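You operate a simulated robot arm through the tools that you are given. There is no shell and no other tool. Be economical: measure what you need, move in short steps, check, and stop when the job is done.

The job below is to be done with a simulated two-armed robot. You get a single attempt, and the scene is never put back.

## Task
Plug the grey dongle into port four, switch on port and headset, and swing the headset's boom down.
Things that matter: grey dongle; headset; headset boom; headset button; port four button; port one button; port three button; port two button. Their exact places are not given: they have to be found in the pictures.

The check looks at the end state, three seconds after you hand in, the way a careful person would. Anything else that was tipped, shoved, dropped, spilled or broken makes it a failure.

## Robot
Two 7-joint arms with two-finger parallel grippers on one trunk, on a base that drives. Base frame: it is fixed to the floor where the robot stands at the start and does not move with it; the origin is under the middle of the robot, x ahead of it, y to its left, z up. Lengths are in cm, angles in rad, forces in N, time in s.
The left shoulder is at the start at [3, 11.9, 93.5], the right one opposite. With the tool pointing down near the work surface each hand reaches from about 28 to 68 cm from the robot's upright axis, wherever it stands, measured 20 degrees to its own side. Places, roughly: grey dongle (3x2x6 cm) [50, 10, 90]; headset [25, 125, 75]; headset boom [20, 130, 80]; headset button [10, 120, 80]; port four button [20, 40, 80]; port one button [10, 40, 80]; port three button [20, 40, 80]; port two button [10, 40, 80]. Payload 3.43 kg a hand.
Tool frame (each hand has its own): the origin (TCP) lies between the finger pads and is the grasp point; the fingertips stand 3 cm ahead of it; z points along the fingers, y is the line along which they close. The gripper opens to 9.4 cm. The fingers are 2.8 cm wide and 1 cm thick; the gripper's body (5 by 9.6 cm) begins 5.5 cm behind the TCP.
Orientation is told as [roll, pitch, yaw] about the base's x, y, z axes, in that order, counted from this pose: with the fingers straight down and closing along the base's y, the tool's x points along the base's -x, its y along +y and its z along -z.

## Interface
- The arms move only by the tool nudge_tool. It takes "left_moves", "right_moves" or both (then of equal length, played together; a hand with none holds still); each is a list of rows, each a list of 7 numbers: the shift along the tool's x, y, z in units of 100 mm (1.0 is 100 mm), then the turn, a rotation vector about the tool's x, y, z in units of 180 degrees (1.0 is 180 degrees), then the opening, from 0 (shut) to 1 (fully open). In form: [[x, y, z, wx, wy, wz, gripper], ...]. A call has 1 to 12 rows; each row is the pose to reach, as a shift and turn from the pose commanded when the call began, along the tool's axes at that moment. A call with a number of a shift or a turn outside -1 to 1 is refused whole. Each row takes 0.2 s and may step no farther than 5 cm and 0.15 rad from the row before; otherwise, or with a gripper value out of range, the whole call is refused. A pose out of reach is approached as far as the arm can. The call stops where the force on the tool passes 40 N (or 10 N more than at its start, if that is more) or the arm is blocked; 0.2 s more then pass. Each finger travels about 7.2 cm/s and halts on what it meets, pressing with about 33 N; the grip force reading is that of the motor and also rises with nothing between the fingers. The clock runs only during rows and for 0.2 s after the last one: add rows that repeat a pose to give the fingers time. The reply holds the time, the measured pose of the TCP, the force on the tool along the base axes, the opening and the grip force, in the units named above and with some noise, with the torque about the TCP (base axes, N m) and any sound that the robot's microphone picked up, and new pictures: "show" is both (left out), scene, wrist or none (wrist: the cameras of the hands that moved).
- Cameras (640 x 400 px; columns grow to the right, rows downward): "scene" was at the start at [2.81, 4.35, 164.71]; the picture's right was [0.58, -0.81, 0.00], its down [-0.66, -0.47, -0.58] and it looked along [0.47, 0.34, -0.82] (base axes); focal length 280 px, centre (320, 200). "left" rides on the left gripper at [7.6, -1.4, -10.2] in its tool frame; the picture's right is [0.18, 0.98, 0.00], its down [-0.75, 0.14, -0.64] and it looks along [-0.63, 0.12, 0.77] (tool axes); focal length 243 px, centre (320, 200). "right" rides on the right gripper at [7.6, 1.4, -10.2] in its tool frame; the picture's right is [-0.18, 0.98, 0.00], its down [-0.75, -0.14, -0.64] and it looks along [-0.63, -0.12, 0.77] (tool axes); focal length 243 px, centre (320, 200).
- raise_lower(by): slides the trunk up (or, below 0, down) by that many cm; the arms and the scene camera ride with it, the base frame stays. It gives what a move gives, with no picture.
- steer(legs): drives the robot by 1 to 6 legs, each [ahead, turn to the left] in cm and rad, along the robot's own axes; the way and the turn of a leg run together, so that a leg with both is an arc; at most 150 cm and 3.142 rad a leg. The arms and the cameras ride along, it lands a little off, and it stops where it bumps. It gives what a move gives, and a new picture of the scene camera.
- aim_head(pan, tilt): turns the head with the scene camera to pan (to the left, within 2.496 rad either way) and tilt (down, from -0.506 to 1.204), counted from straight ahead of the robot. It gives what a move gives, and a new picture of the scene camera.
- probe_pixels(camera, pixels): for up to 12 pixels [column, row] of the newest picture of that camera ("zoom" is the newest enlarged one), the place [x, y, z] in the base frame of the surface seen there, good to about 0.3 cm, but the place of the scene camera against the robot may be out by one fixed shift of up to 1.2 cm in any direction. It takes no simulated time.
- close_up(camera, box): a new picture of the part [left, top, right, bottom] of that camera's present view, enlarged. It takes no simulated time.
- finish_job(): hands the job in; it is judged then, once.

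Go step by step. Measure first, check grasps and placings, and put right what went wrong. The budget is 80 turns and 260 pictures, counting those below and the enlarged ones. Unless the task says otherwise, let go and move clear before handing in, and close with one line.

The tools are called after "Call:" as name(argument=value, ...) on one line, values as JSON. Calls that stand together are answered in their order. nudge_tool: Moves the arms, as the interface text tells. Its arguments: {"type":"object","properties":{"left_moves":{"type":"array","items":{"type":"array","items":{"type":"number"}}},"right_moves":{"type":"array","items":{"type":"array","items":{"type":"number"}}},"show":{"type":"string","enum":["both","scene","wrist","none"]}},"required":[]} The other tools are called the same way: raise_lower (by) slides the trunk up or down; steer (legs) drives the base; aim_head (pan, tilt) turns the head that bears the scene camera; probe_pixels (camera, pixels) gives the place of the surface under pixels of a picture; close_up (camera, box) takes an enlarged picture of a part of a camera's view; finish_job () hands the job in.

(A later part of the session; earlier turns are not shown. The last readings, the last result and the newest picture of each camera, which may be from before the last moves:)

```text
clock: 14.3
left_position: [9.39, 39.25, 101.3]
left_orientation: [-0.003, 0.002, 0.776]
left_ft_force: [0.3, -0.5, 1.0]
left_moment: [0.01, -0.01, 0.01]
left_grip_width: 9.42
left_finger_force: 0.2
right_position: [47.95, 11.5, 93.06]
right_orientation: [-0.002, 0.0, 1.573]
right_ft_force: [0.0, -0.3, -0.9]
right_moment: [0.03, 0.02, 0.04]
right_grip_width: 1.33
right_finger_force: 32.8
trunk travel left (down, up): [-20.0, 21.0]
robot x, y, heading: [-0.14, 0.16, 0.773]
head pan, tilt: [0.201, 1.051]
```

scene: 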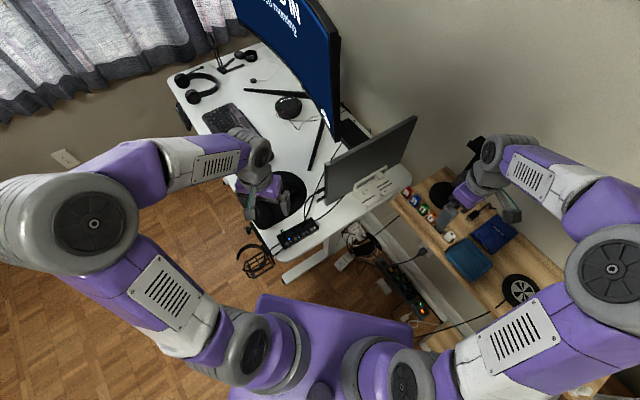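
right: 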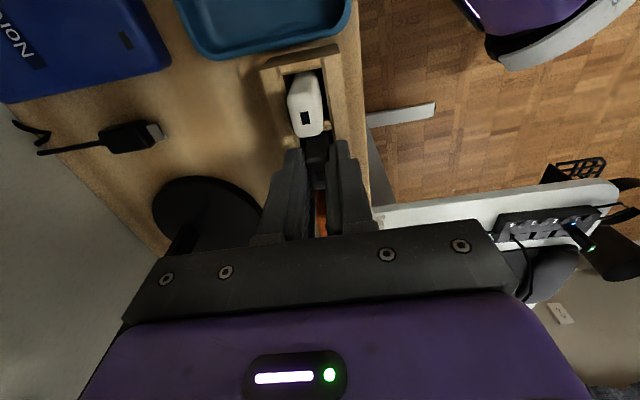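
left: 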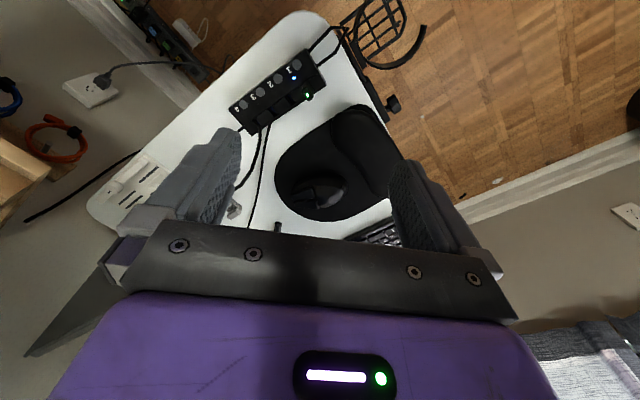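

Gripped at 1.33 cm. Lifting straight up.

Call:
nudge_tool(right_moves=[[0, 0, -0.1, 0, 0, 0, 0], [0, 0, -0.3, 0, 0, 0, 0], [0, 0, -0.6, 0, 0, 0, 0], [0, 0, -1.0, 0, 0, 0, 0]], show="wrist")

Call:
close_up(camera="right", box=[240, 40, 400, 240])

```text
clock: 15.3
left_position: [9.41, 39.29, 101.35]
left_orientation: [-0.001, -0.003, 0.776]
left_ft_force: [-0.3, 0.7, -0.5]
left_moment: [0.0, -0.02, 0.01]
left_grip_width: 9.38
left_finger_force: 0.1
right_position: [47.54, 11.78, 102.95]
right_orientation: [0.0, 0.001, 1.572]
right_ft_force: [-0.2, -0.1, -0.2]
right_moment: [0.02, -0.02, -0.01]
right_grip_width: 1.36
right_finger_force: 33.2
trunk travel left (down, up): [-20.0, 21.0]
robot x, y, heading: [-0.05, -0.11, 0.778]
head pan, tilt: [0.201, 1.051]
```

right: 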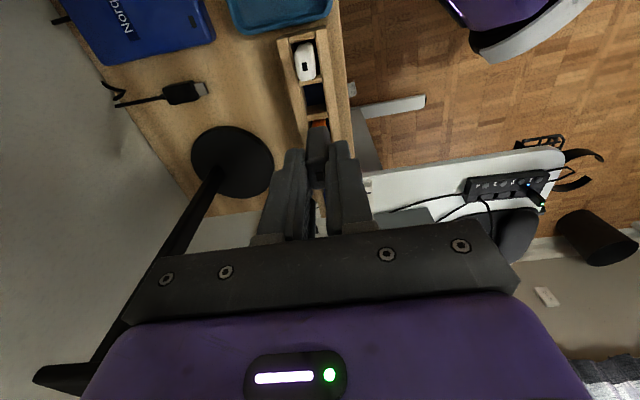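

```text
2.00 times, centred on (320, 140) of right
```

zoom: 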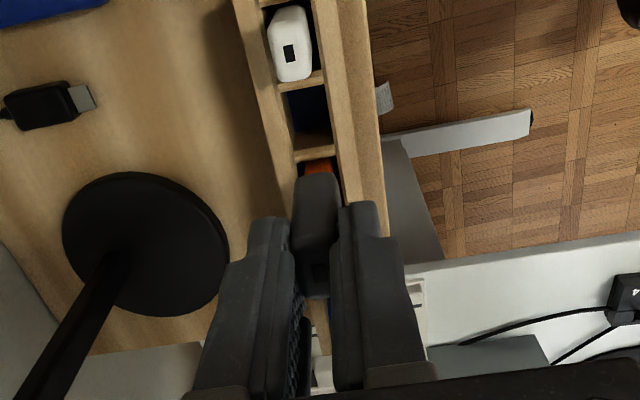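

The dongle is out cleanly (slot empty behind it). Carrying it toward the hub, while the left hand moves out of the way.

Call:
nudge_tool(right_moves=[[-0.1, 0.1, -0.2, 0, 0, 0, 0], [-0.4, 0.4, -0.3, 0, 0, 0, 0], [-0.65, 0.62, -0.3, 0, 0, 0, 0], [-0.92, 0.88, -0.3, 0, 0, 0, 0]], left_moves=[[0, 0.25, -0.1, 0, 0, 0, 1], [0, 0.5, -0.2, 0, 0, 0, 1], [0, 0.75, -0.3, 0, 0, 0, 1], [0, 1, -0.4, 0, 0, 0, 1]], show="none")

Call:
nudge_tool(right_moves=[[-0.3, 0.29, 0, 0, 0, 0, 0], [-0.6, 0.58, 0, 0, 0, 0, 0], [-0.92, 0.88, 0, 0, 0, 0, 0]], left_moves=[[0, 0.33, 0, 0, 0, 0, 1], [0, 0.66, 0, 0, 0, 0, 1], [0, 1, 0, 0, 0, 0, 1]], show="scene")

```text
clock: 16.3
left_position: [2.56, 46.46, 105.17]
left_orientation: [-0.004, -0.001, 0.778]
left_ft_force: [0.6, -0.6, -0.2]
left_moment: [-0.02, 0.02, 0.0]
left_grip_width: 9.41
left_finger_force: 0.1
right_position: [39.03, 20.79, 106.06]
right_orientation: [-0.001, 0.003, 1.57]
right_ft_force: [-0.2, 0.3, -0.2]
right_moment: [0.01, -0.01, -0.03]
right_grip_width: 1.36
right_finger_force: 33.5
trunk travel left (down, up): [-20.0, 21.0]
robot x, y, heading: [-0.15, 0.22, 0.775]
head pan, tilt: [0.201, 1.051]
```

```text
clock: 17.1
left_position: [-4.41, 53.75, 104.9]
left_orientation: [-0.003, 0.001, 0.778]
left_ft_force: [-0.2, 0.6, 0.3]
left_moment: [-0.02, 0.02, 0.03]
left_grip_width: 9.38
left_finger_force: 0.0
right_position: [30.04, 29.54, 106.19]
right_orientation: [-0.002, 0.002, 1.57]
right_ft_force: [-0.8, -0.6, -0.3]
right_moment: [0.0, -0.03, 0.0]
right_grip_width: 1.34
right_finger_force: 33.1
trunk travel left (down, up): [-20.0, 21.0]
robot x, y, heading: [0.18, 0.04, 0.774]
head pan, tilt: [0.201, 1.051]
```

scene: 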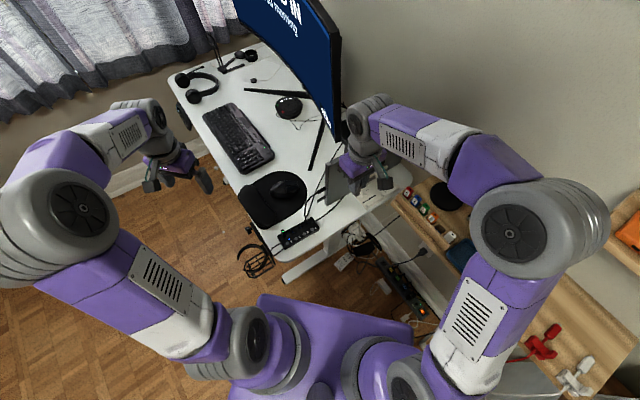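

Call:
nudge_tool(right_moves=[[-0.33, 0.3, 0, 0, 0, 0.018, 0], [-0.66, 0.6, 0, 0, 0, 0.018, 0], [-0.99, 0.89, 0, 0, 0, 0.018, 0], [-0.99, 0.89, 0.4, 0, 0, 0.018, 0], [-0.99, 0.89, 0.8, 0, 0, 0.018, 0]], show="both")

Call:
close_up(camera="right", box=[240, 40, 400, 240])

Call:
close_up(camera="left", box=[0, 0, 320, 200])

Call:
close_up(camera="scene", box=[260, 140, 360, 260])

```text
clock: 18.3
left_position: [-4.3, 53.78, 104.94]
left_orientation: [-0.002, 0.004, 0.776]
left_ft_force: [-0.3, 0.6, 0.4]
left_moment: [-0.01, 0.03, 0.0]
left_grip_width: 9.37
left_finger_force: 0.0
right_position: [21.13, 39.6, 98.04]
right_orientation: [0.0, 0.0, 1.515]
right_ft_force: [-0.4, -0.5, -0.2]
right_moment: [-0.02, 0.0, -0.02]
right_grip_width: 1.32
right_finger_force: 33.2
trunk travel left (down, up): [-20.0, 21.0]
robot x, y, heading: [-0.0, 0.02, 0.78]
head pan, tilt: [0.201, 1.051]
```

scene: 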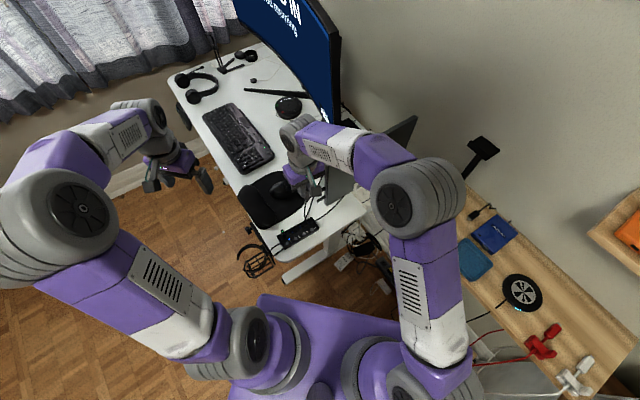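
right: 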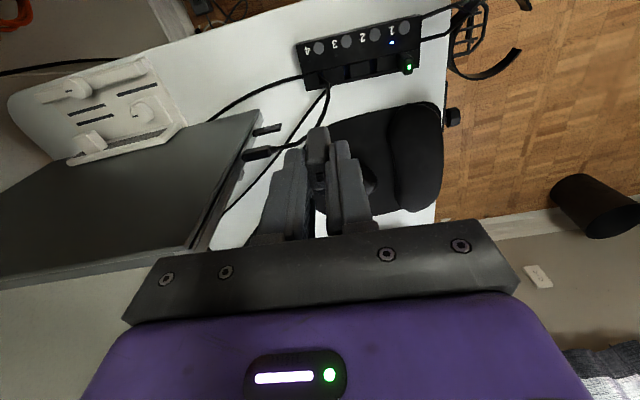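

```text
2.00 times, centred on (320, 140) of right
```

zoom: 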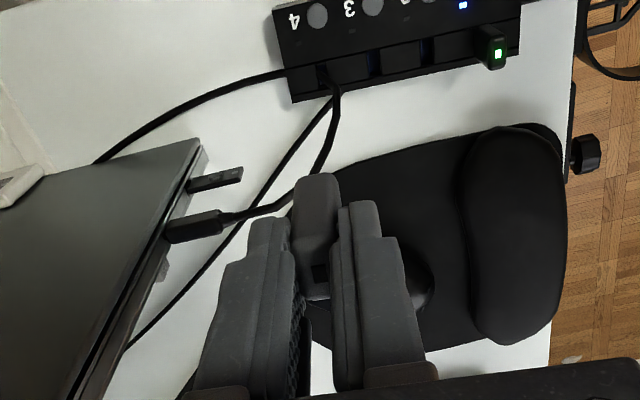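

```text
2.00 times, centred on (160, 100) of left
```

zoom: 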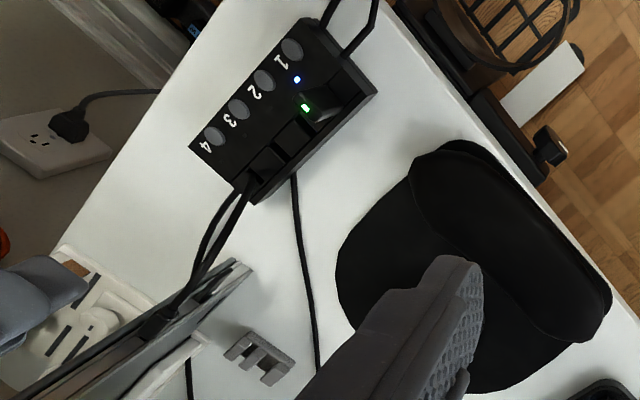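

```text
3.33 times, centred on (310, 200) of scene
```

zoom: 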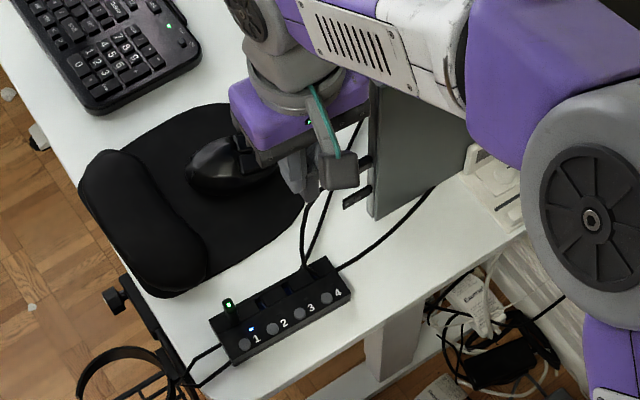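

Call:
close_up(camera="right", box=[280, 20, 360, 220])

Call:
close_up(camera="right", box=[290, 120, 350, 200])

Call:
probe_pixels(camera="zoom", pixels=[[320, 200], [320, 100], [320, 130], [320, 60], [320, 240], [300, 320]])

Call:
probe_pixels(camera="right", pixels=[[256, 152], [240, 165], [266, 130], [245, 150], [314, 84], [321, 86], [345, 75], [370, 70], [318, 47], [347, 40]])

```text
2.00 times, centred on (320, 120) of right
```

zoom: 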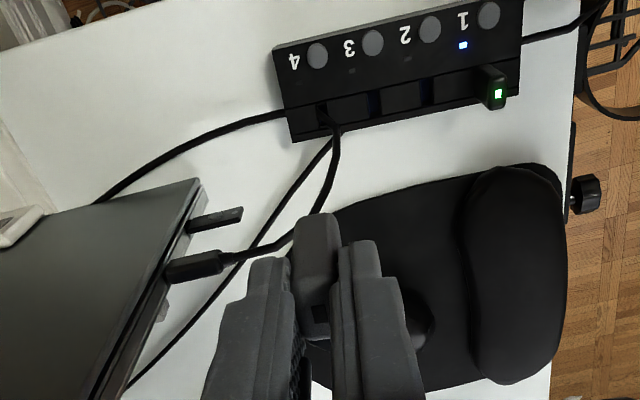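

```text
5.00 times, centred on (320, 160) of right
```

zoom: 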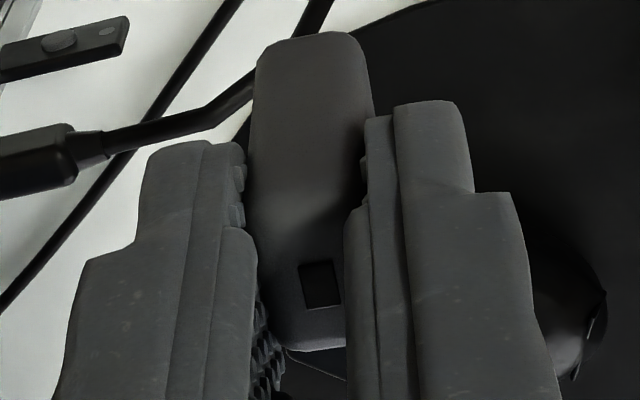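

```text
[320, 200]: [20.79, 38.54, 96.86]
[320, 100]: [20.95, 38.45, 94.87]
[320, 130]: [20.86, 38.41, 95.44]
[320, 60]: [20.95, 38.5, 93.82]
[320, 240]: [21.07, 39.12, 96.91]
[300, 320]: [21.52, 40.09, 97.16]
```

```text
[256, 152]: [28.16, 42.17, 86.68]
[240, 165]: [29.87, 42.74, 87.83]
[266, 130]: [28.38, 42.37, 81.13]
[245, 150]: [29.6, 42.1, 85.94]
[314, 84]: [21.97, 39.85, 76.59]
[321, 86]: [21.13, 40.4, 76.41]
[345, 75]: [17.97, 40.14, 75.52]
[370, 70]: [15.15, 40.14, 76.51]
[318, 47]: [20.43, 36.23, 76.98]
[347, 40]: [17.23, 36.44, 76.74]
```

Dongle body centre is at about (21.05, 39.4), top z 96.95, body bottom ≈ 93.2, plug below. Zooming on the slots for exact pixel positions.

Call:
close_up(camera="right", box=[300, 35, 380, 100])

Call:
close_up(camera="right", box=[300, 60, 340, 95])

```text
6.15 times, centred on (340, 68) of right
```

zoom: 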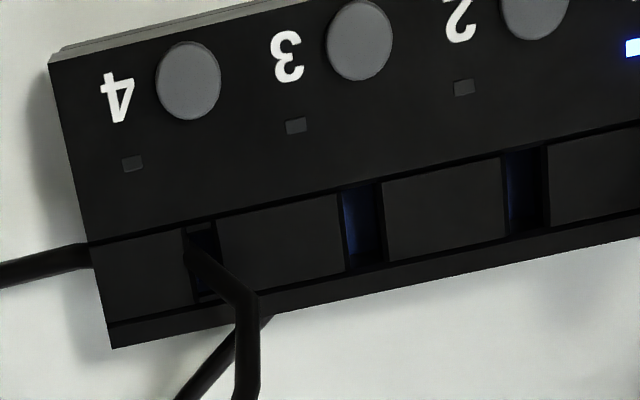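

```text
11.43 times, centred on (320, 78) of right
```

zoom: 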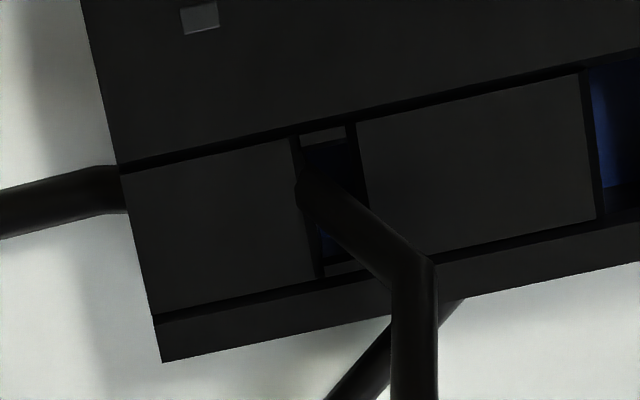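

Slot 4 centre computes to (20.99, 39.38); the held dongle is centred within ~0.1 cm. Descending 10 cm, then checking.

Call:
nudge_tool(right_moves=[[0, 0.005, 0.25, 0, 0, 0, 0], [0, 0.005, 0.5, 0, 0, 0, 0], [0, 0.005, 0.75, 0, 0, 0, 0], [0, 0.005, 1.0, 0, 0, 0, 0]], show="both")

Call:
close_up(camera="right", box=[270, 40, 370, 180])

Call:
close_up(camera="scene", box=[270, 180, 350, 260])

Call:
close_up(camera="left", box=[40, 0, 200, 120])

```text
clock: 19.3
left_position: [-4.28, 53.76, 104.88]
left_orientation: [-0.002, 0.002, 0.777]
left_ft_force: [0.0, -0.2, 0.6]
left_moment: [-0.01, 0.04, 0.02]
left_grip_width: 9.39
left_finger_force: 0.1
right_position: [21.08, 39.4, 87.89]
right_orientation: [0.0, 0.001, 1.514]
right_ft_force: [0.1, -0.7, 0.5]
right_moment: [-0.02, 0.0, 0.03]
right_grip_width: 1.34
right_finger_force: 32.7
trunk travel left (down, up): [-20.0, 21.0]
robot x, y, heading: [0.21, -0.02, 0.778]
head pan, tilt: [0.201, 1.051]
```

scene: 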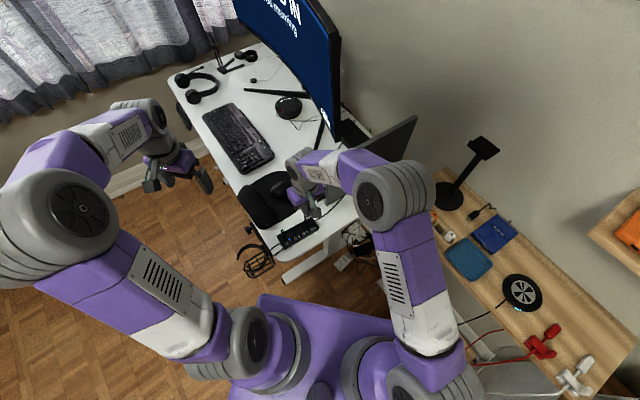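
right: 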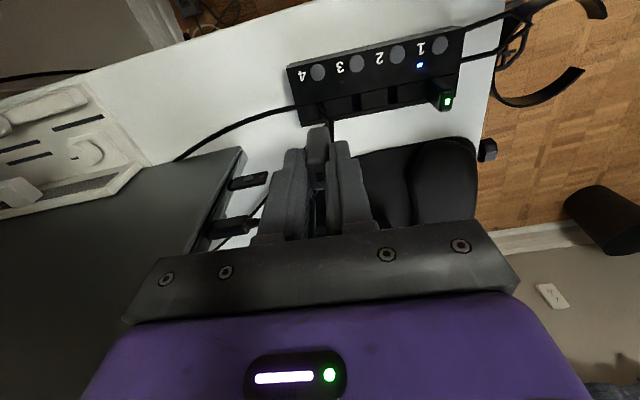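

```text
2.86 times, centred on (320, 110) of right
```

zoom: 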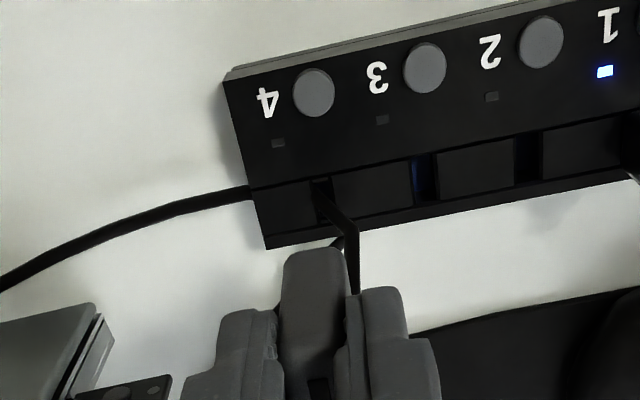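

```text
5.00 times, centred on (310, 220) of scene
```

zoom: 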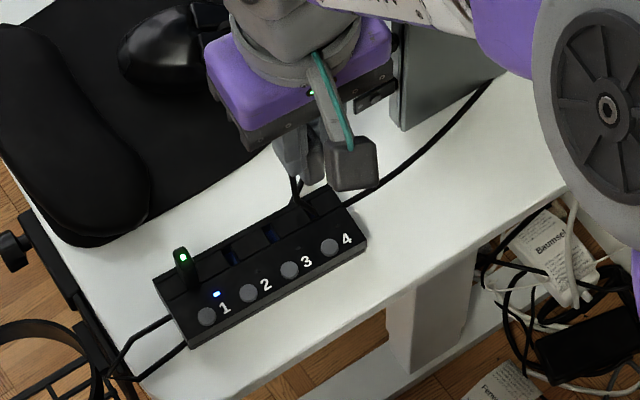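

```text
3.33 times, centred on (120, 60) of left
```

zoom: 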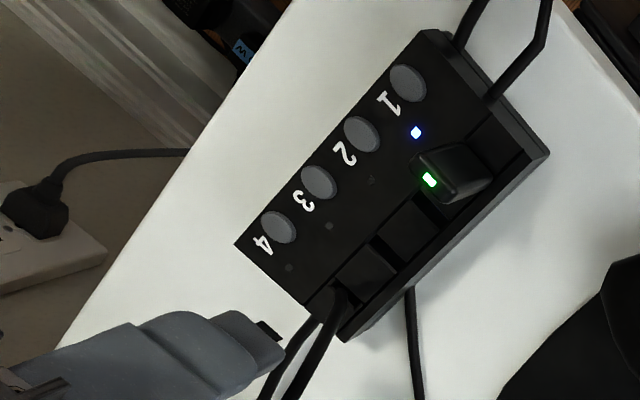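

Call:
close_up(camera="right", box=[290, 110, 350, 200])

Call:
probe_pixels(camera="zoom", pixels=[[320, 240], [310, 240], [310, 180], [310, 140], [310, 110], [300, 300], [320, 350], [310, 280], [215, 300], [430, 300]])

```text
4.44 times, centred on (320, 155) of right
```

zoom: 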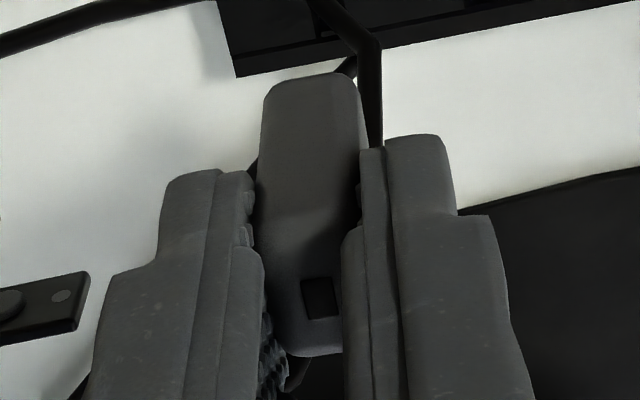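

```text
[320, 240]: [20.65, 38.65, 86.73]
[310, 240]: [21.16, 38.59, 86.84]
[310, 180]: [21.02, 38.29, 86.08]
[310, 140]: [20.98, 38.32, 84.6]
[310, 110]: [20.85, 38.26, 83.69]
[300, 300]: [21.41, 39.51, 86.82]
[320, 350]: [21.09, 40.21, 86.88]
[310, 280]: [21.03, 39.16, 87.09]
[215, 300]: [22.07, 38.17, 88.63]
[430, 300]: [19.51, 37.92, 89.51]
```

Shift +0.15 cm in y and continue downward slowly.

Call:
nudge_tool(right_moves=[[-0.015, 0, 0.12, 0, 0, 0, 0], [-0.015, 0, 0.24, 0, 0, 0, 0], [-0.015, 0, 0.34, 0, 0, 0, 0], [-0.015, 0, 0.4, 0, 0, 0, 0], [-0.015, 0, 0.45, 0, 0, 0, 0], [-0.015, 0, 0.5, 0, 0, 0, 0], [-0.015, 0, 0.55, 0, 0, 0, 0], [-0.015, 0, 0.6, 0, 0, 0, 0], [-0.015, 0, 0.65, 0, 0, 0, 0]], show="both")

Call:
close_up(camera="right", box=[270, 80, 370, 220])

Call:
close_up(camera="left", box=[40, 0, 200, 120])

```text
clock: 21.1
left_position: [-4.31, 53.51, 104.9]
left_orientation: [-0.003, 0.001, 0.777]
left_ft_force: [0.2, 0.7, 0.1]
left_moment: [0.0, 0.03, -0.01]
left_grip_width: 9.4
left_finger_force: 0.1
right_position: [21.42, 39.92, 82.57]
right_orientation: [-0.002, -0.009, 1.515]
right_ft_force: [-1.5, -5.8, 13.6]
right_moment: [-0.33, 0.02, 0.02]
right_grip_width: 1.37
right_finger_force: 33.0
trunk travel left (down, up): [-20.0, 21.0]
robot x, y, heading: [-0.25, 0.24, 0.773]
head pan, tilt: [0.201, 1.051]
stopped in row 8 (right hand): the force on the tool passed its limit at 42 N (the readings are from after the stop); the commanded pose is now the measured one
```

scene: 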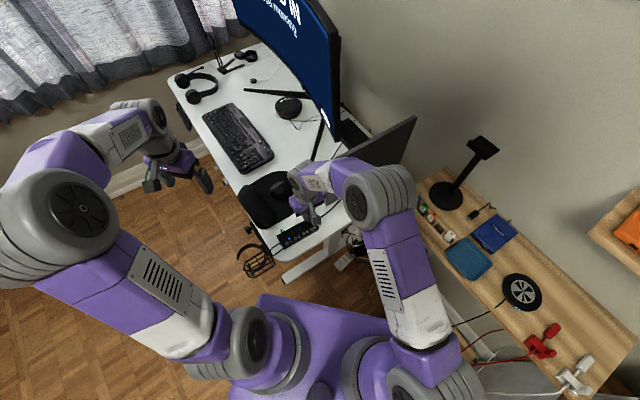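
right: 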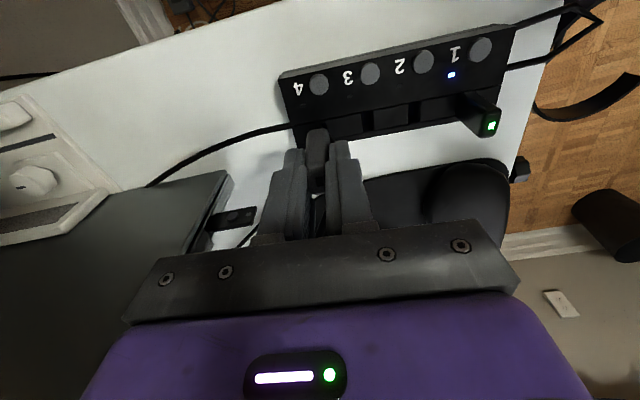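

```text
2.86 times, centred on (320, 150) of right
```

zoom: 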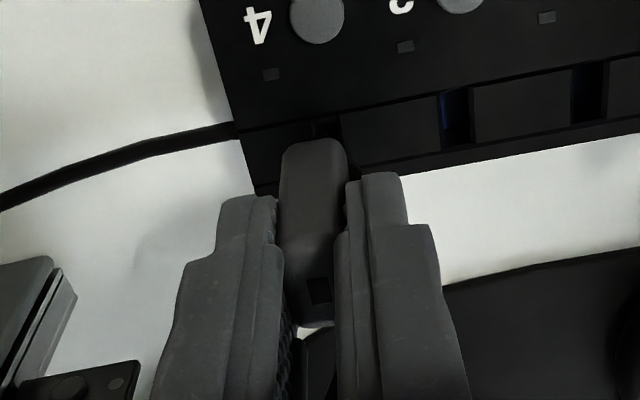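

```text
3.33 times, centred on (120, 60) of left
```

zoom: 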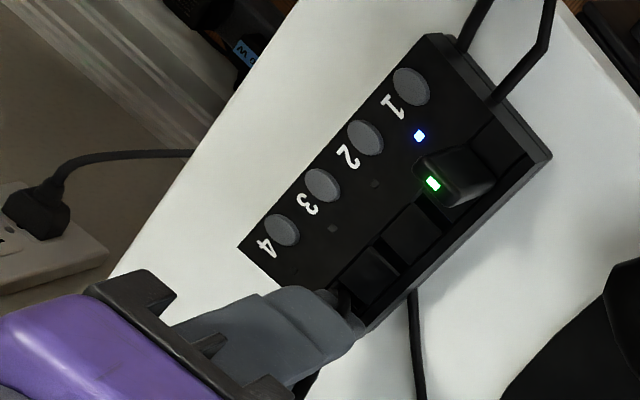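

Contact at TCP z 82.6 with the hand pushed off to (21.4, 39.9); by slot 3 in this view the slot lies ~0.4 cm toward -y and ~0.3 toward -x of the dongle. I'll back up 1 cm and re-measure.

Call:
nudge_tool(right_moves=[[0, 0, -0.05, 0, 0, 0, 0], [0, 0, -0.12, 0, 0, 0, 0], [0, 0, -0.12, 0, 0, 0, 0]], show="wrist")

Call:
close_up(camera="right", box=[290, 60, 390, 180])

Call:
close_up(camera="right", box=[290, 110, 350, 200])

```text
clock: 21.9
left_position: [-4.28, 53.58, 104.93]
left_orientation: [-0.002, 0.002, 0.777]
left_ft_force: [0.2, 0.5, 0.1]
left_moment: [0.0, 0.01, 0.01]
left_grip_width: 9.4
left_finger_force: 0.0
right_position: [21.44, 39.83, 83.56]
right_orientation: [0.0, -0.006, 1.514]
right_ft_force: [-0.1, -0.2, -0.2]
right_moment: [0.02, 0.02, 0.0]
right_grip_width: 1.33
right_finger_force: 33.0
trunk travel left (down, up): [-20.0, 21.0]
robot x, y, heading: [0.15, -0.03, 0.775]
head pan, tilt: [0.201, 1.051]
```

right: 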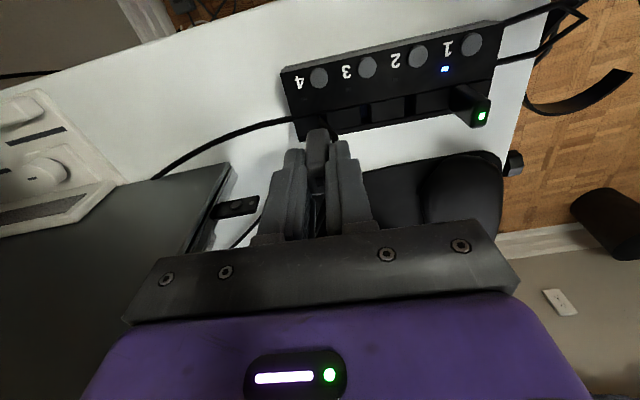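

```text
3.33 times, centred on (340, 120) of right
```

zoom: 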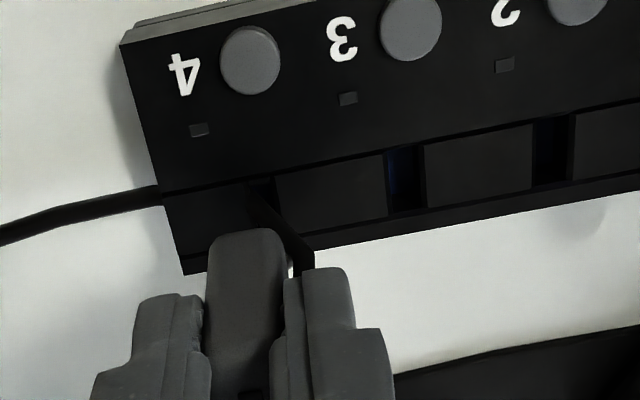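

```text
4.44 times, centred on (320, 155) of right
```

zoom: 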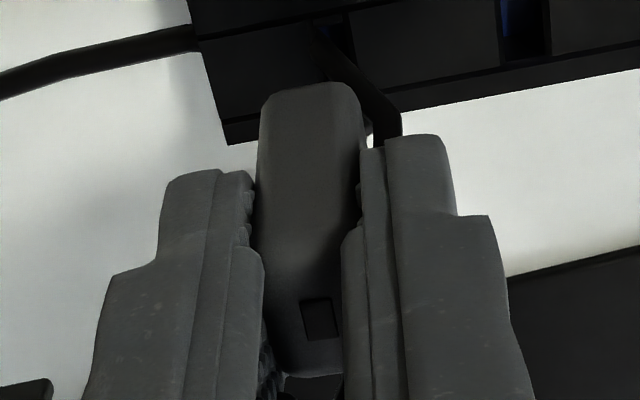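

Call:
probe_pixels(camera="zoom", pixels=[[310, 110], [310, 150], [310, 190], [310, 240], [310, 280], [300, 300], [310, 350], [310, 365], [275, 180], [345, 180], [180, 200], [430, 160]])

```text
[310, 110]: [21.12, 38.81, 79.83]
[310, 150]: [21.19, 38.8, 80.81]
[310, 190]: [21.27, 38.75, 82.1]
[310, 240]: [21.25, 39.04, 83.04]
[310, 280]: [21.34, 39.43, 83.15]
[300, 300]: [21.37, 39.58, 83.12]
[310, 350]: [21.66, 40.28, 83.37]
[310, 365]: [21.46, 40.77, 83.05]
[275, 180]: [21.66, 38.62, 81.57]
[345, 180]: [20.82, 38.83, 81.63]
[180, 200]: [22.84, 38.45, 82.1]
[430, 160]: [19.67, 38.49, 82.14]
```

The dongle slid up 0.5 cm in the grip and sits about 0.3 cm (+x) and 0.45 cm (+y) off the slot. Correcting and checking before lowering.

Call:
nudge_tool(right_moves=[[0.045, 0.027, 0, 0, 0, 0, 0], [0.045, 0.027, 0, 0, 0, 0, 0]], show="wrist")

Call:
close_up(camera="right", box=[290, 60, 390, 180])

Call:
probe_pixels(camera="zoom", pixels=[[250, 260], [250, 300], [250, 330], [250, 370], [405, 180], [550, 150], [220, 220], [330, 190], [250, 60], [410, 30]])

Call:
close_up(camera="left", box=[80, 40, 160, 120])

```text
clock: 22.5
left_position: [-4.34, 53.67, 104.89]
left_orientation: [-0.001, 0.001, 0.778]
left_ft_force: [1.2, 0.4, -0.2]
left_moment: [0.03, -0.03, -0.03]
left_grip_width: 9.41
left_finger_force: 0.1
right_position: [20.98, 39.39, 83.65]
right_orientation: [0.0, -0.008, 1.514]
right_ft_force: [0.1, -0.7, 0.3]
right_moment: [0.02, -0.01, 0.01]
right_grip_width: 1.36
right_finger_force: 32.7
trunk travel left (down, up): [-20.0, 21.0]
robot x, y, heading: [-0.01, -0.1, 0.771]
head pan, tilt: [0.201, 1.051]
```

right: 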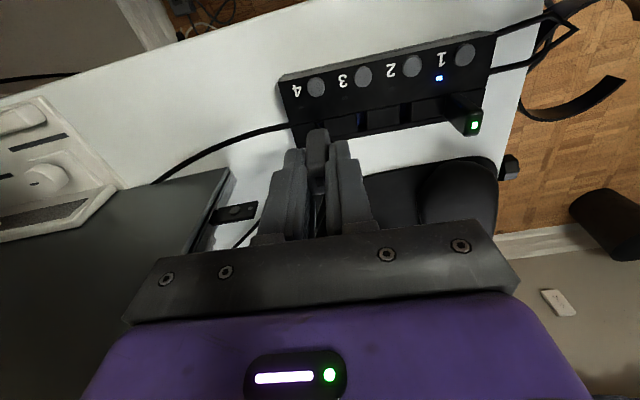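

```text
3.33 times, centred on (340, 120) of right
```

zoom: 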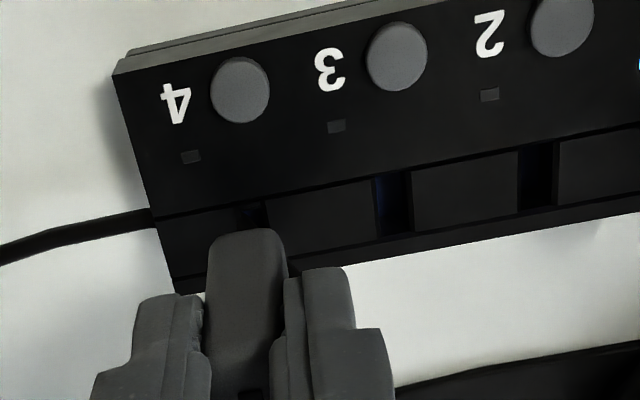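

```text
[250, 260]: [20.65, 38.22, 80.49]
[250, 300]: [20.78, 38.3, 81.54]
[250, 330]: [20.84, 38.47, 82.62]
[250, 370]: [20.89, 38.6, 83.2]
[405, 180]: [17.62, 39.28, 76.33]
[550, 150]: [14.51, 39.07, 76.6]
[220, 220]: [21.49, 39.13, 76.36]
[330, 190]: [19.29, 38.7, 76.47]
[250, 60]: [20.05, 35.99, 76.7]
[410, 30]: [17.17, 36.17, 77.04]
```

```text
5.00 times, centred on (120, 80) of left
```

zoom: 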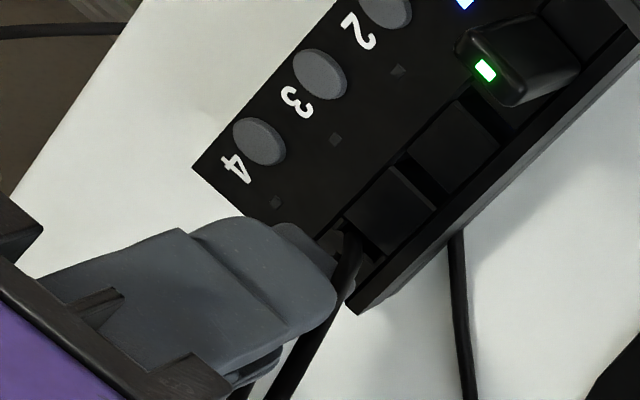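

Slot 3 now probes a bit different from before; I'll check whether the hub shifted by probing buttons.

Call:
probe_pixels(camera="right", pixels=[[316, 87], [363, 77], [412, 66], [464, 55], [280, 78], [294, 147], [495, 33]])

Call:
close_up(camera="scene", box=[265, 205, 335, 255])

```text
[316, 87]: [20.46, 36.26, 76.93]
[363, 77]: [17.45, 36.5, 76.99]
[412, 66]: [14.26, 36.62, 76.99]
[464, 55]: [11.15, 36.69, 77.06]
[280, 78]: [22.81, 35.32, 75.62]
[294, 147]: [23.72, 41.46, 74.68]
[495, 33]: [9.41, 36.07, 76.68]
```

```text
8.00 times, centred on (300, 230) of scene
```

zoom: 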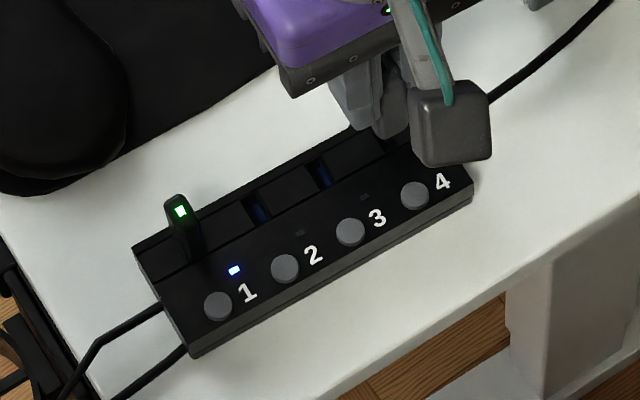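

The hub hasn't moved and the dongle now sits over slot 4. Lowering in small steps.

Call:
nudge_tool(right_moves=[[0, -0.008, 0.04, 0, 0, 0, 0], [0, -0.008, 0.07, 0, 0, 0, 0], [0, -0.008, 0.1, 0, 0, 0, 0], [0, -0.008, 0.13, 0, 0, 0, 0], [0, -0.008, 0.16, 0, 0, 0, 0], [0, -0.008, 0.19, 0, 0, 0, 0], [0, -0.008, 0.22, 0, 0, 0, 0], [0, -0.008, 0.25, 0, 0, 0, 0]], show="wrist")

Call:
close_up(camera="right", box=[270, 80, 370, 220])

```text
clock: 24.3
left_position: [-4.25, 53.51, 105.12]
left_orientation: [-0.002, 0.0, 0.775]
left_ft_force: [0.2, -0.6, 0.0]
left_moment: [-0.02, 0.02, 0.01]
left_grip_width: 9.4
left_finger_force: 0.0
right_position: [21.05, 39.44, 81.73]
right_orientation: [-0.001, -0.015, 1.514]
right_ft_force: [-1.7, -11.1, 20.9]
right_moment: [-0.66, 0.13, 0.0]
right_grip_width: 1.37
right_finger_force: 32.8
trunk travel left (down, up): [-20.0, 21.0]
robot x, y, heading: [-0.28, -0.15, 0.771]
head pan, tilt: [0.201, 1.051]
stopped in row 8 (right hand): the force on the tool passed its limit at 42 N (the readings are from after the stop); the commanded pose is now the measured one
```

right: 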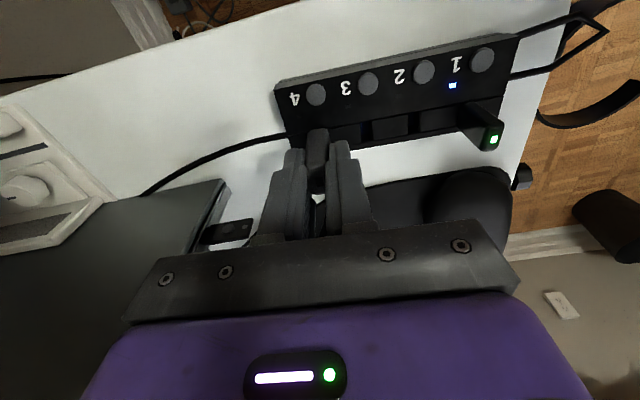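

```text
2.86 times, centred on (320, 150) of right
```

zoom: 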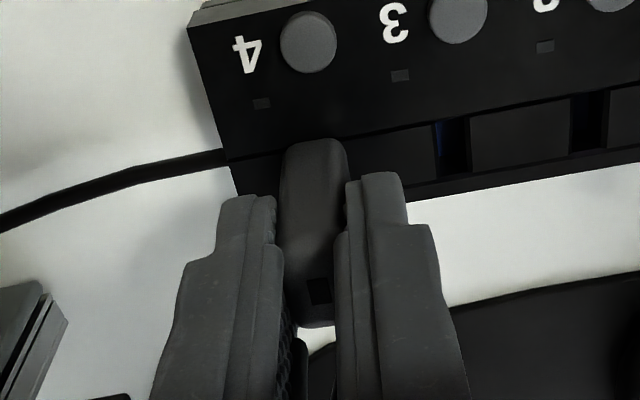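

Call:
close_up(camera="right", box=[290, 110, 350, 200])

Call:
probe_pixels(camera="zoom", pixels=[[310, 125], [310, 150], [310, 190], [310, 230], [310, 280], [310, 320], [320, 370], [310, 390], [275, 180], [345, 180], [180, 200], [430, 160]])

Call:
close_up(camera="left", box=[80, 40, 160, 120])

Call:
close_up(camera="scene", box=[290, 205, 330, 245])

```text
4.44 times, centred on (320, 155) of right
```

zoom: 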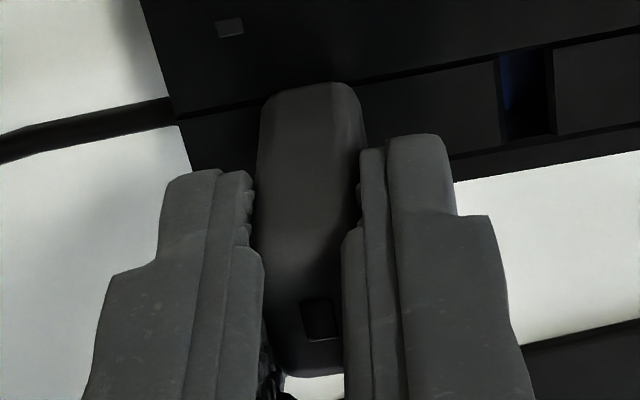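

```text
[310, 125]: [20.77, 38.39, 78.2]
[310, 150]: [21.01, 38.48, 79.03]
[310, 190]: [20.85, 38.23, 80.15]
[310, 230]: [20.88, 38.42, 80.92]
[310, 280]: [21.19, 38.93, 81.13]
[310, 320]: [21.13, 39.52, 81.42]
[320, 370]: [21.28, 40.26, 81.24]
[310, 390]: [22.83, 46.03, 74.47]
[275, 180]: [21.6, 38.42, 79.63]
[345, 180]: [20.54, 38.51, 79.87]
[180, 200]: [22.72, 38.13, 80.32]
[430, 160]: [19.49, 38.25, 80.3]
```

```text
5.00 times, centred on (120, 80) of left
```

zoom: 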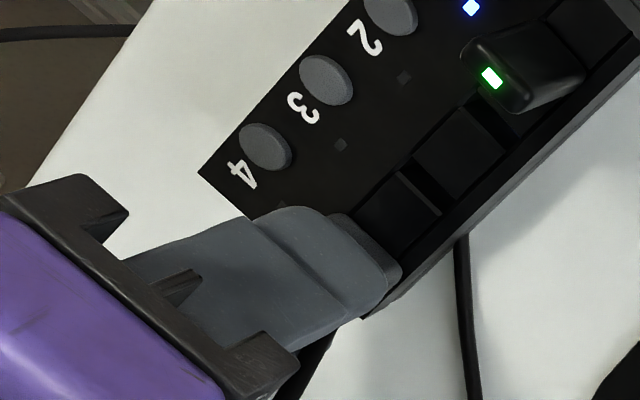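

```text
10.00 times, centred on (310, 225) of scene
```

zoom: 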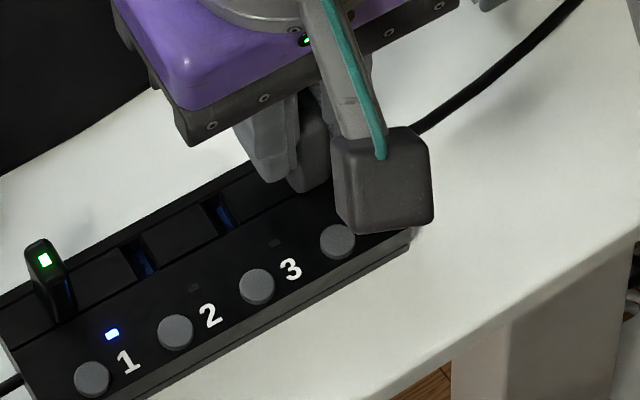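

The dongle is now 0.9 cm deeper without slipping (top 81.2, body bottom ~0.8 above the hub), so the plug is in the slot. The hub pushes it toward -y, so I'll relieve that slightly and keep pressing.

Call:
nudge_tool(right_moves=[[0.015, 0, 0.0, 0, 0, 0, 0], [0.015, 0, 0.03, 0, 0, 0, 0], [0.015, 0, 0.05, 0, 0, 0, 0], [0.015, 0, 0.07, 0, 0, 0, 0], [0.015, 0, 0.09, 0, 0, 0, 0], [0.015, 0, 0.11, 0, 0, 0, 0], [0.015, 0, 0.13, 0, 0, 0, 0], [0.015, 0, 0.15, 0, 0, 0, 0]], show="wrist")

Call:
close_up(camera="right", box=[290, 110, 350, 200])

Call:
probe_pixels(camera="zoom", pixels=[[310, 95], [310, 125], [310, 150], [310, 190], [310, 230], [310, 280], [310, 320], [320, 370]])

```text
clock: 25.0
left_position: [-4.27, 53.52, 105.05]
left_orientation: [-0.002, 0.001, 0.775]
left_ft_force: [0.2, 0.0, 0.6]
left_moment: [-0.02, 0.0, 0.02]
left_grip_width: 9.41
left_finger_force: 0.0
right_position: [21.03, 39.48, 81.74]
right_orientation: [-0.002, -0.019, 1.516]
right_ft_force: [-1.2, -11.6, 21.0]
right_moment: [-0.66, 0.11, 0.03]
right_grip_width: 1.35
right_finger_force: 33.0
trunk travel left (down, up): [-20.0, 21.0]
robot x, y, heading: [-0.42, -0.28, 0.771]
head pan, tilt: [0.201, 1.051]
stopped in row 3 (right hand): the force on the tool passed its limit at 42 N (the readings are from after the stop); the commanded pose is now the measured one
```

right: 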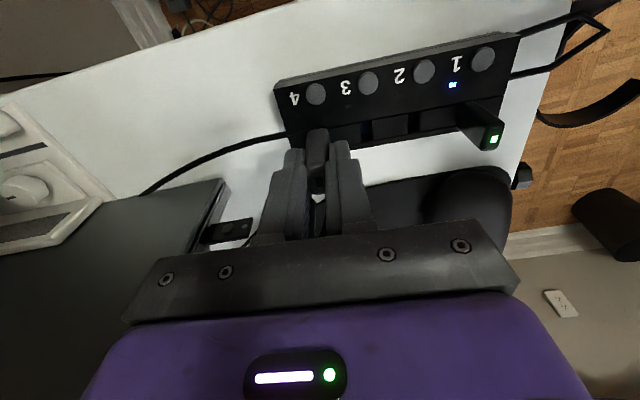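

```text
4.44 times, centred on (320, 155) of right
```

zoom: 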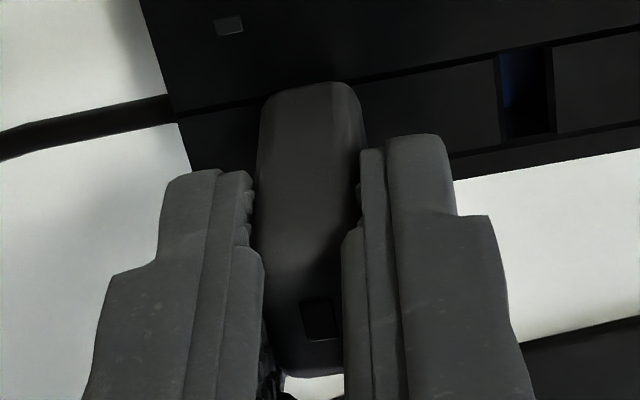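

```text
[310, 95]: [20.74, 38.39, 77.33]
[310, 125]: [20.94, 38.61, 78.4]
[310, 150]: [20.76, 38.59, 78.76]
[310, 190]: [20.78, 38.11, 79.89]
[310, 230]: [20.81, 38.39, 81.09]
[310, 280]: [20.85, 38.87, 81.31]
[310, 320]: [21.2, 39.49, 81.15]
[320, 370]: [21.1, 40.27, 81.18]
```

Pressing seems to deflect the arm toward +y (slot wall pushes back -y), binding the plug. I'll relax slightly, bias the command -y/-x, and press again.

Call:
nudge_tool(right_moves=[[0.0, 0, -0.03, 0, 0, 0, 0], [0.025, 0.0, -0.03, 0, 0, 0, 0], [0.03, 0.0, 0.0, 0, 0, 0, 0], [0.035, 0, 0.03, 0, 0, 0, 0], [0.04, 0, 0.05, 0, 0, 0, 0], [0.04, 0, 0.07, 0, 0, 0, 0], [0.04, 0, 0.09, 0, 0, 0, 0], [0.04, 0, 0.11, 0, 0, 0, 0], [0.04, 0, 0.13, 0, 0, 0, 0]], show="wrist")

```text
clock: 26.1
left_position: [-4.23, 53.48, 104.9]
left_orientation: [-0.001, 0.001, 0.776]
left_ft_force: [-0.5, -0.3, -0.3]
left_moment: [0.0, 0.01, 0.01]
left_grip_width: 9.37
left_finger_force: 0.0
right_position: [21.27, 39.44, 81.6]
right_orientation: [-0.005, -0.026, 1.513]
right_ft_force: [-1.3, -10.9, 18.9]
right_moment: [-0.59, 0.08, 0.01]
right_grip_width: 1.36
right_finger_force: 32.8
trunk travel left (down, up): [-20.0, 21.0]
robot x, y, heading: [0.15, 0.13, 0.775]
head pan, tilt: [0.201, 1.051]
stopped in row 5 (right hand): the force on the tool passed its limit at 44 N (the readings are from after the stop); the commanded pose is now the measured one
```

right: 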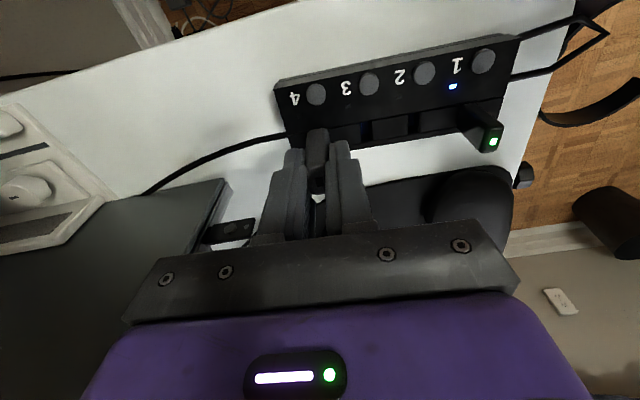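

Force just rises, so I'll let go gently (relaxed), back off up, and inspect how it sits; if it is proud, I'll push it from the top with closed fingers.

Call:
nudge_tool(right_moves=[[0, 0, -0.03, -0.008, 0, 0, 0], [0, 0, -0.03, -0.008, 0, 0, 0.1], [0, 0, -0.03, -0.008, 0, 0, 0.3], [0, 0, -0.03, -0.008, 0, 0, 0.4], [0, 0, -0.2, -0.008, 0, 0, 0.4], [0, 0, -0.5, -0.008, 0, 0, 0.4], [0, 0, -0.9, -0.008, 0, 0, 0.4]], show="both")

Call:
close_up(camera="right", box=[270, 60, 370, 200])

Call:
close_up(camera="left", box=[80, 40, 160, 120])

Call:
close_up(camera="scene", box=[290, 205, 330, 245])

```text
clock: 27.8
left_position: [-4.24, 53.55, 104.94]
left_orientation: [-0.003, 0.0, 0.775]
left_ft_force: [-0.2, 0.6, -1.2]
left_moment: [0.0, -0.02, -0.01]
left_grip_width: 9.42
left_finger_force: 0.0
right_position: [21.22, 38.89, 90.42]
right_orientation: [0.022, -0.028, 1.517]
right_ft_force: [-0.7, 0.1, -0.2]
right_moment: [-0.01, 0.02, 0.02]
right_grip_width: 3.75
right_finger_force: 0.0
trunk travel left (down, up): [-20.0, 21.0]
robot x, y, heading: [0.1, -0.11, 0.774]
head pan, tilt: [0.201, 1.051]
```

scene: 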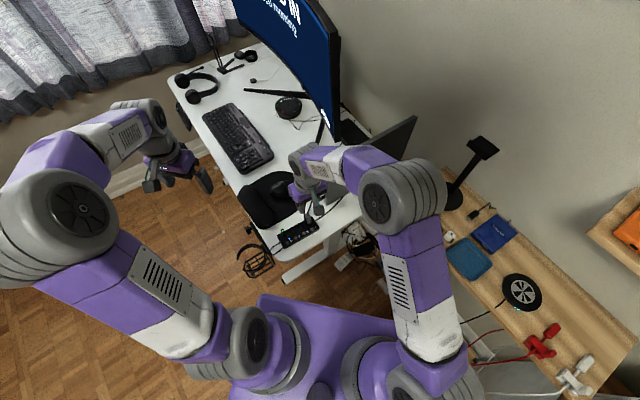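
right: 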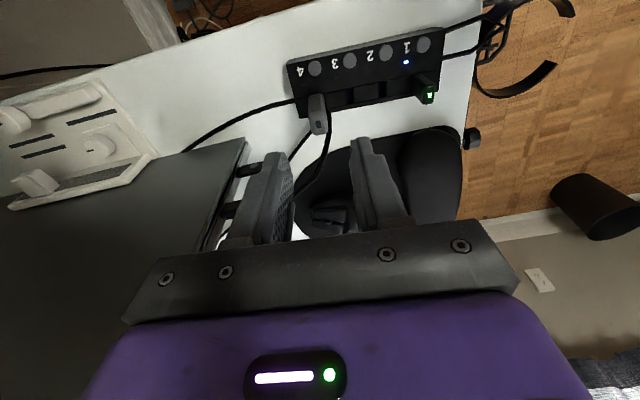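

```text
2.86 times, centred on (320, 130) of right
```

zoom: 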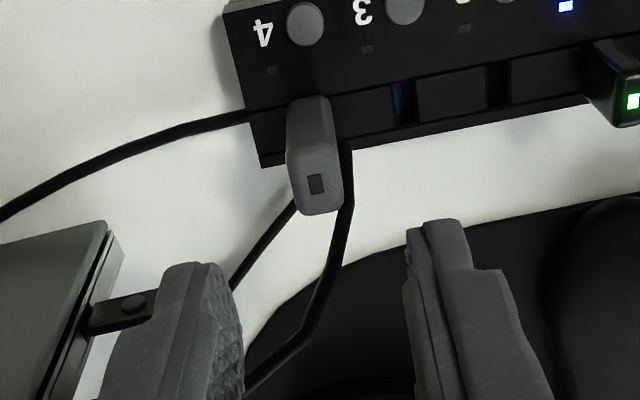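

```text
5.00 times, centred on (120, 80) of left
```

zoom: 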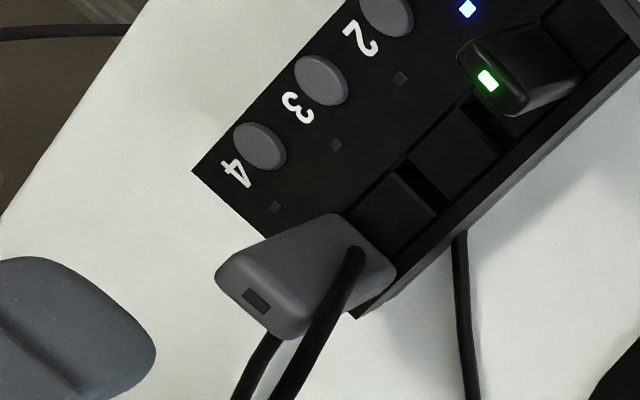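

```text
10.00 times, centred on (310, 225) of scene
```

zoom: 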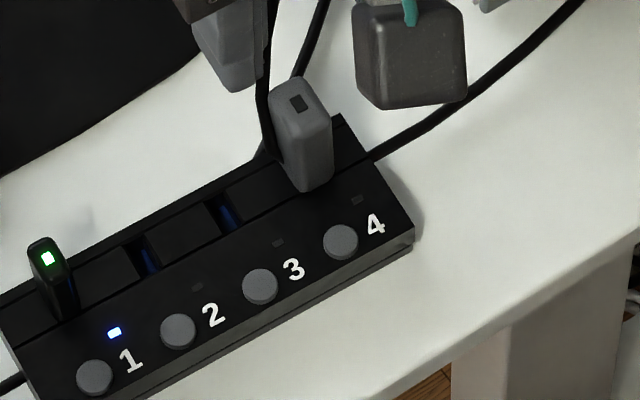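

The dongle stands upright in port 4 and the cable passes through it (decor only). I'll measure how flush it sits.

Call:
probe_pixels(camera="right", pixels=[[317, 98], [318, 103], [318, 108], [318, 113], [319, 122], [320, 130], [319, 126], [312, 120], [326, 120]])

Call:
probe_pixels(camera="left", pixels=[[108, 88], [115, 90], [120, 92], [128, 92], [131, 95], [106, 94]])

Call:
close_up(camera="left", box=[90, 70, 140, 110])

Call:
close_up(camera="right", box=[295, 80, 345, 140])

```text
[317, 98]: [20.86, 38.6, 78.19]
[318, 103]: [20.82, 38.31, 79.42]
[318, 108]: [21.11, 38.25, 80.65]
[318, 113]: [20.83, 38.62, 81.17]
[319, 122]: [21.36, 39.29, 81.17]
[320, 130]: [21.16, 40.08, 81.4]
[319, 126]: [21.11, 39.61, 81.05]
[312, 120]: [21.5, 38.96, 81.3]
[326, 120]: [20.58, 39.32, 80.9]
```

```text
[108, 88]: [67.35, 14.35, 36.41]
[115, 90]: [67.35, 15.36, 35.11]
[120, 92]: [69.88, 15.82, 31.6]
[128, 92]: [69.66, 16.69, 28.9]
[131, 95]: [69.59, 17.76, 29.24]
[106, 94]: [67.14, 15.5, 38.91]
```

```text
10.00 times, centred on (115, 90) of left
```

zoom: 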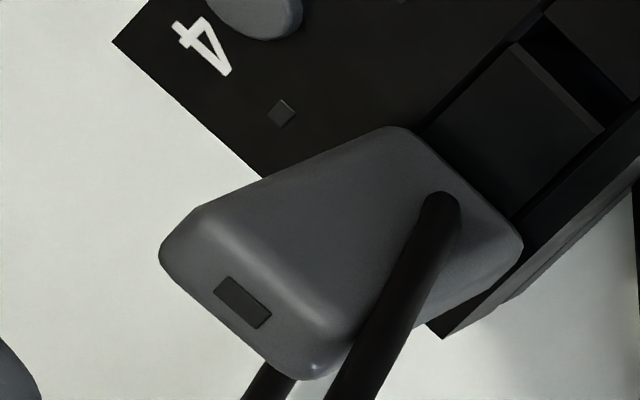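

```text
6.67 times, centred on (320, 110) of right
```

zoom: 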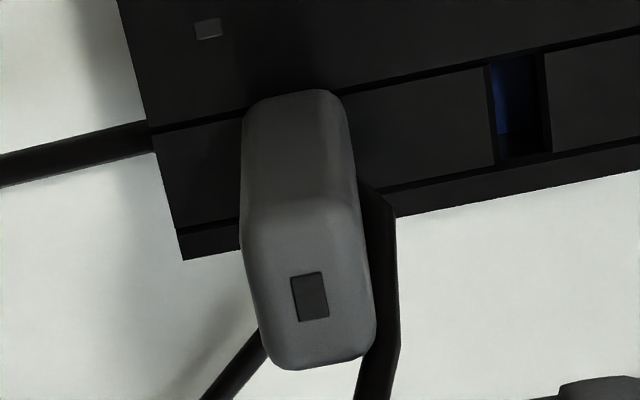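

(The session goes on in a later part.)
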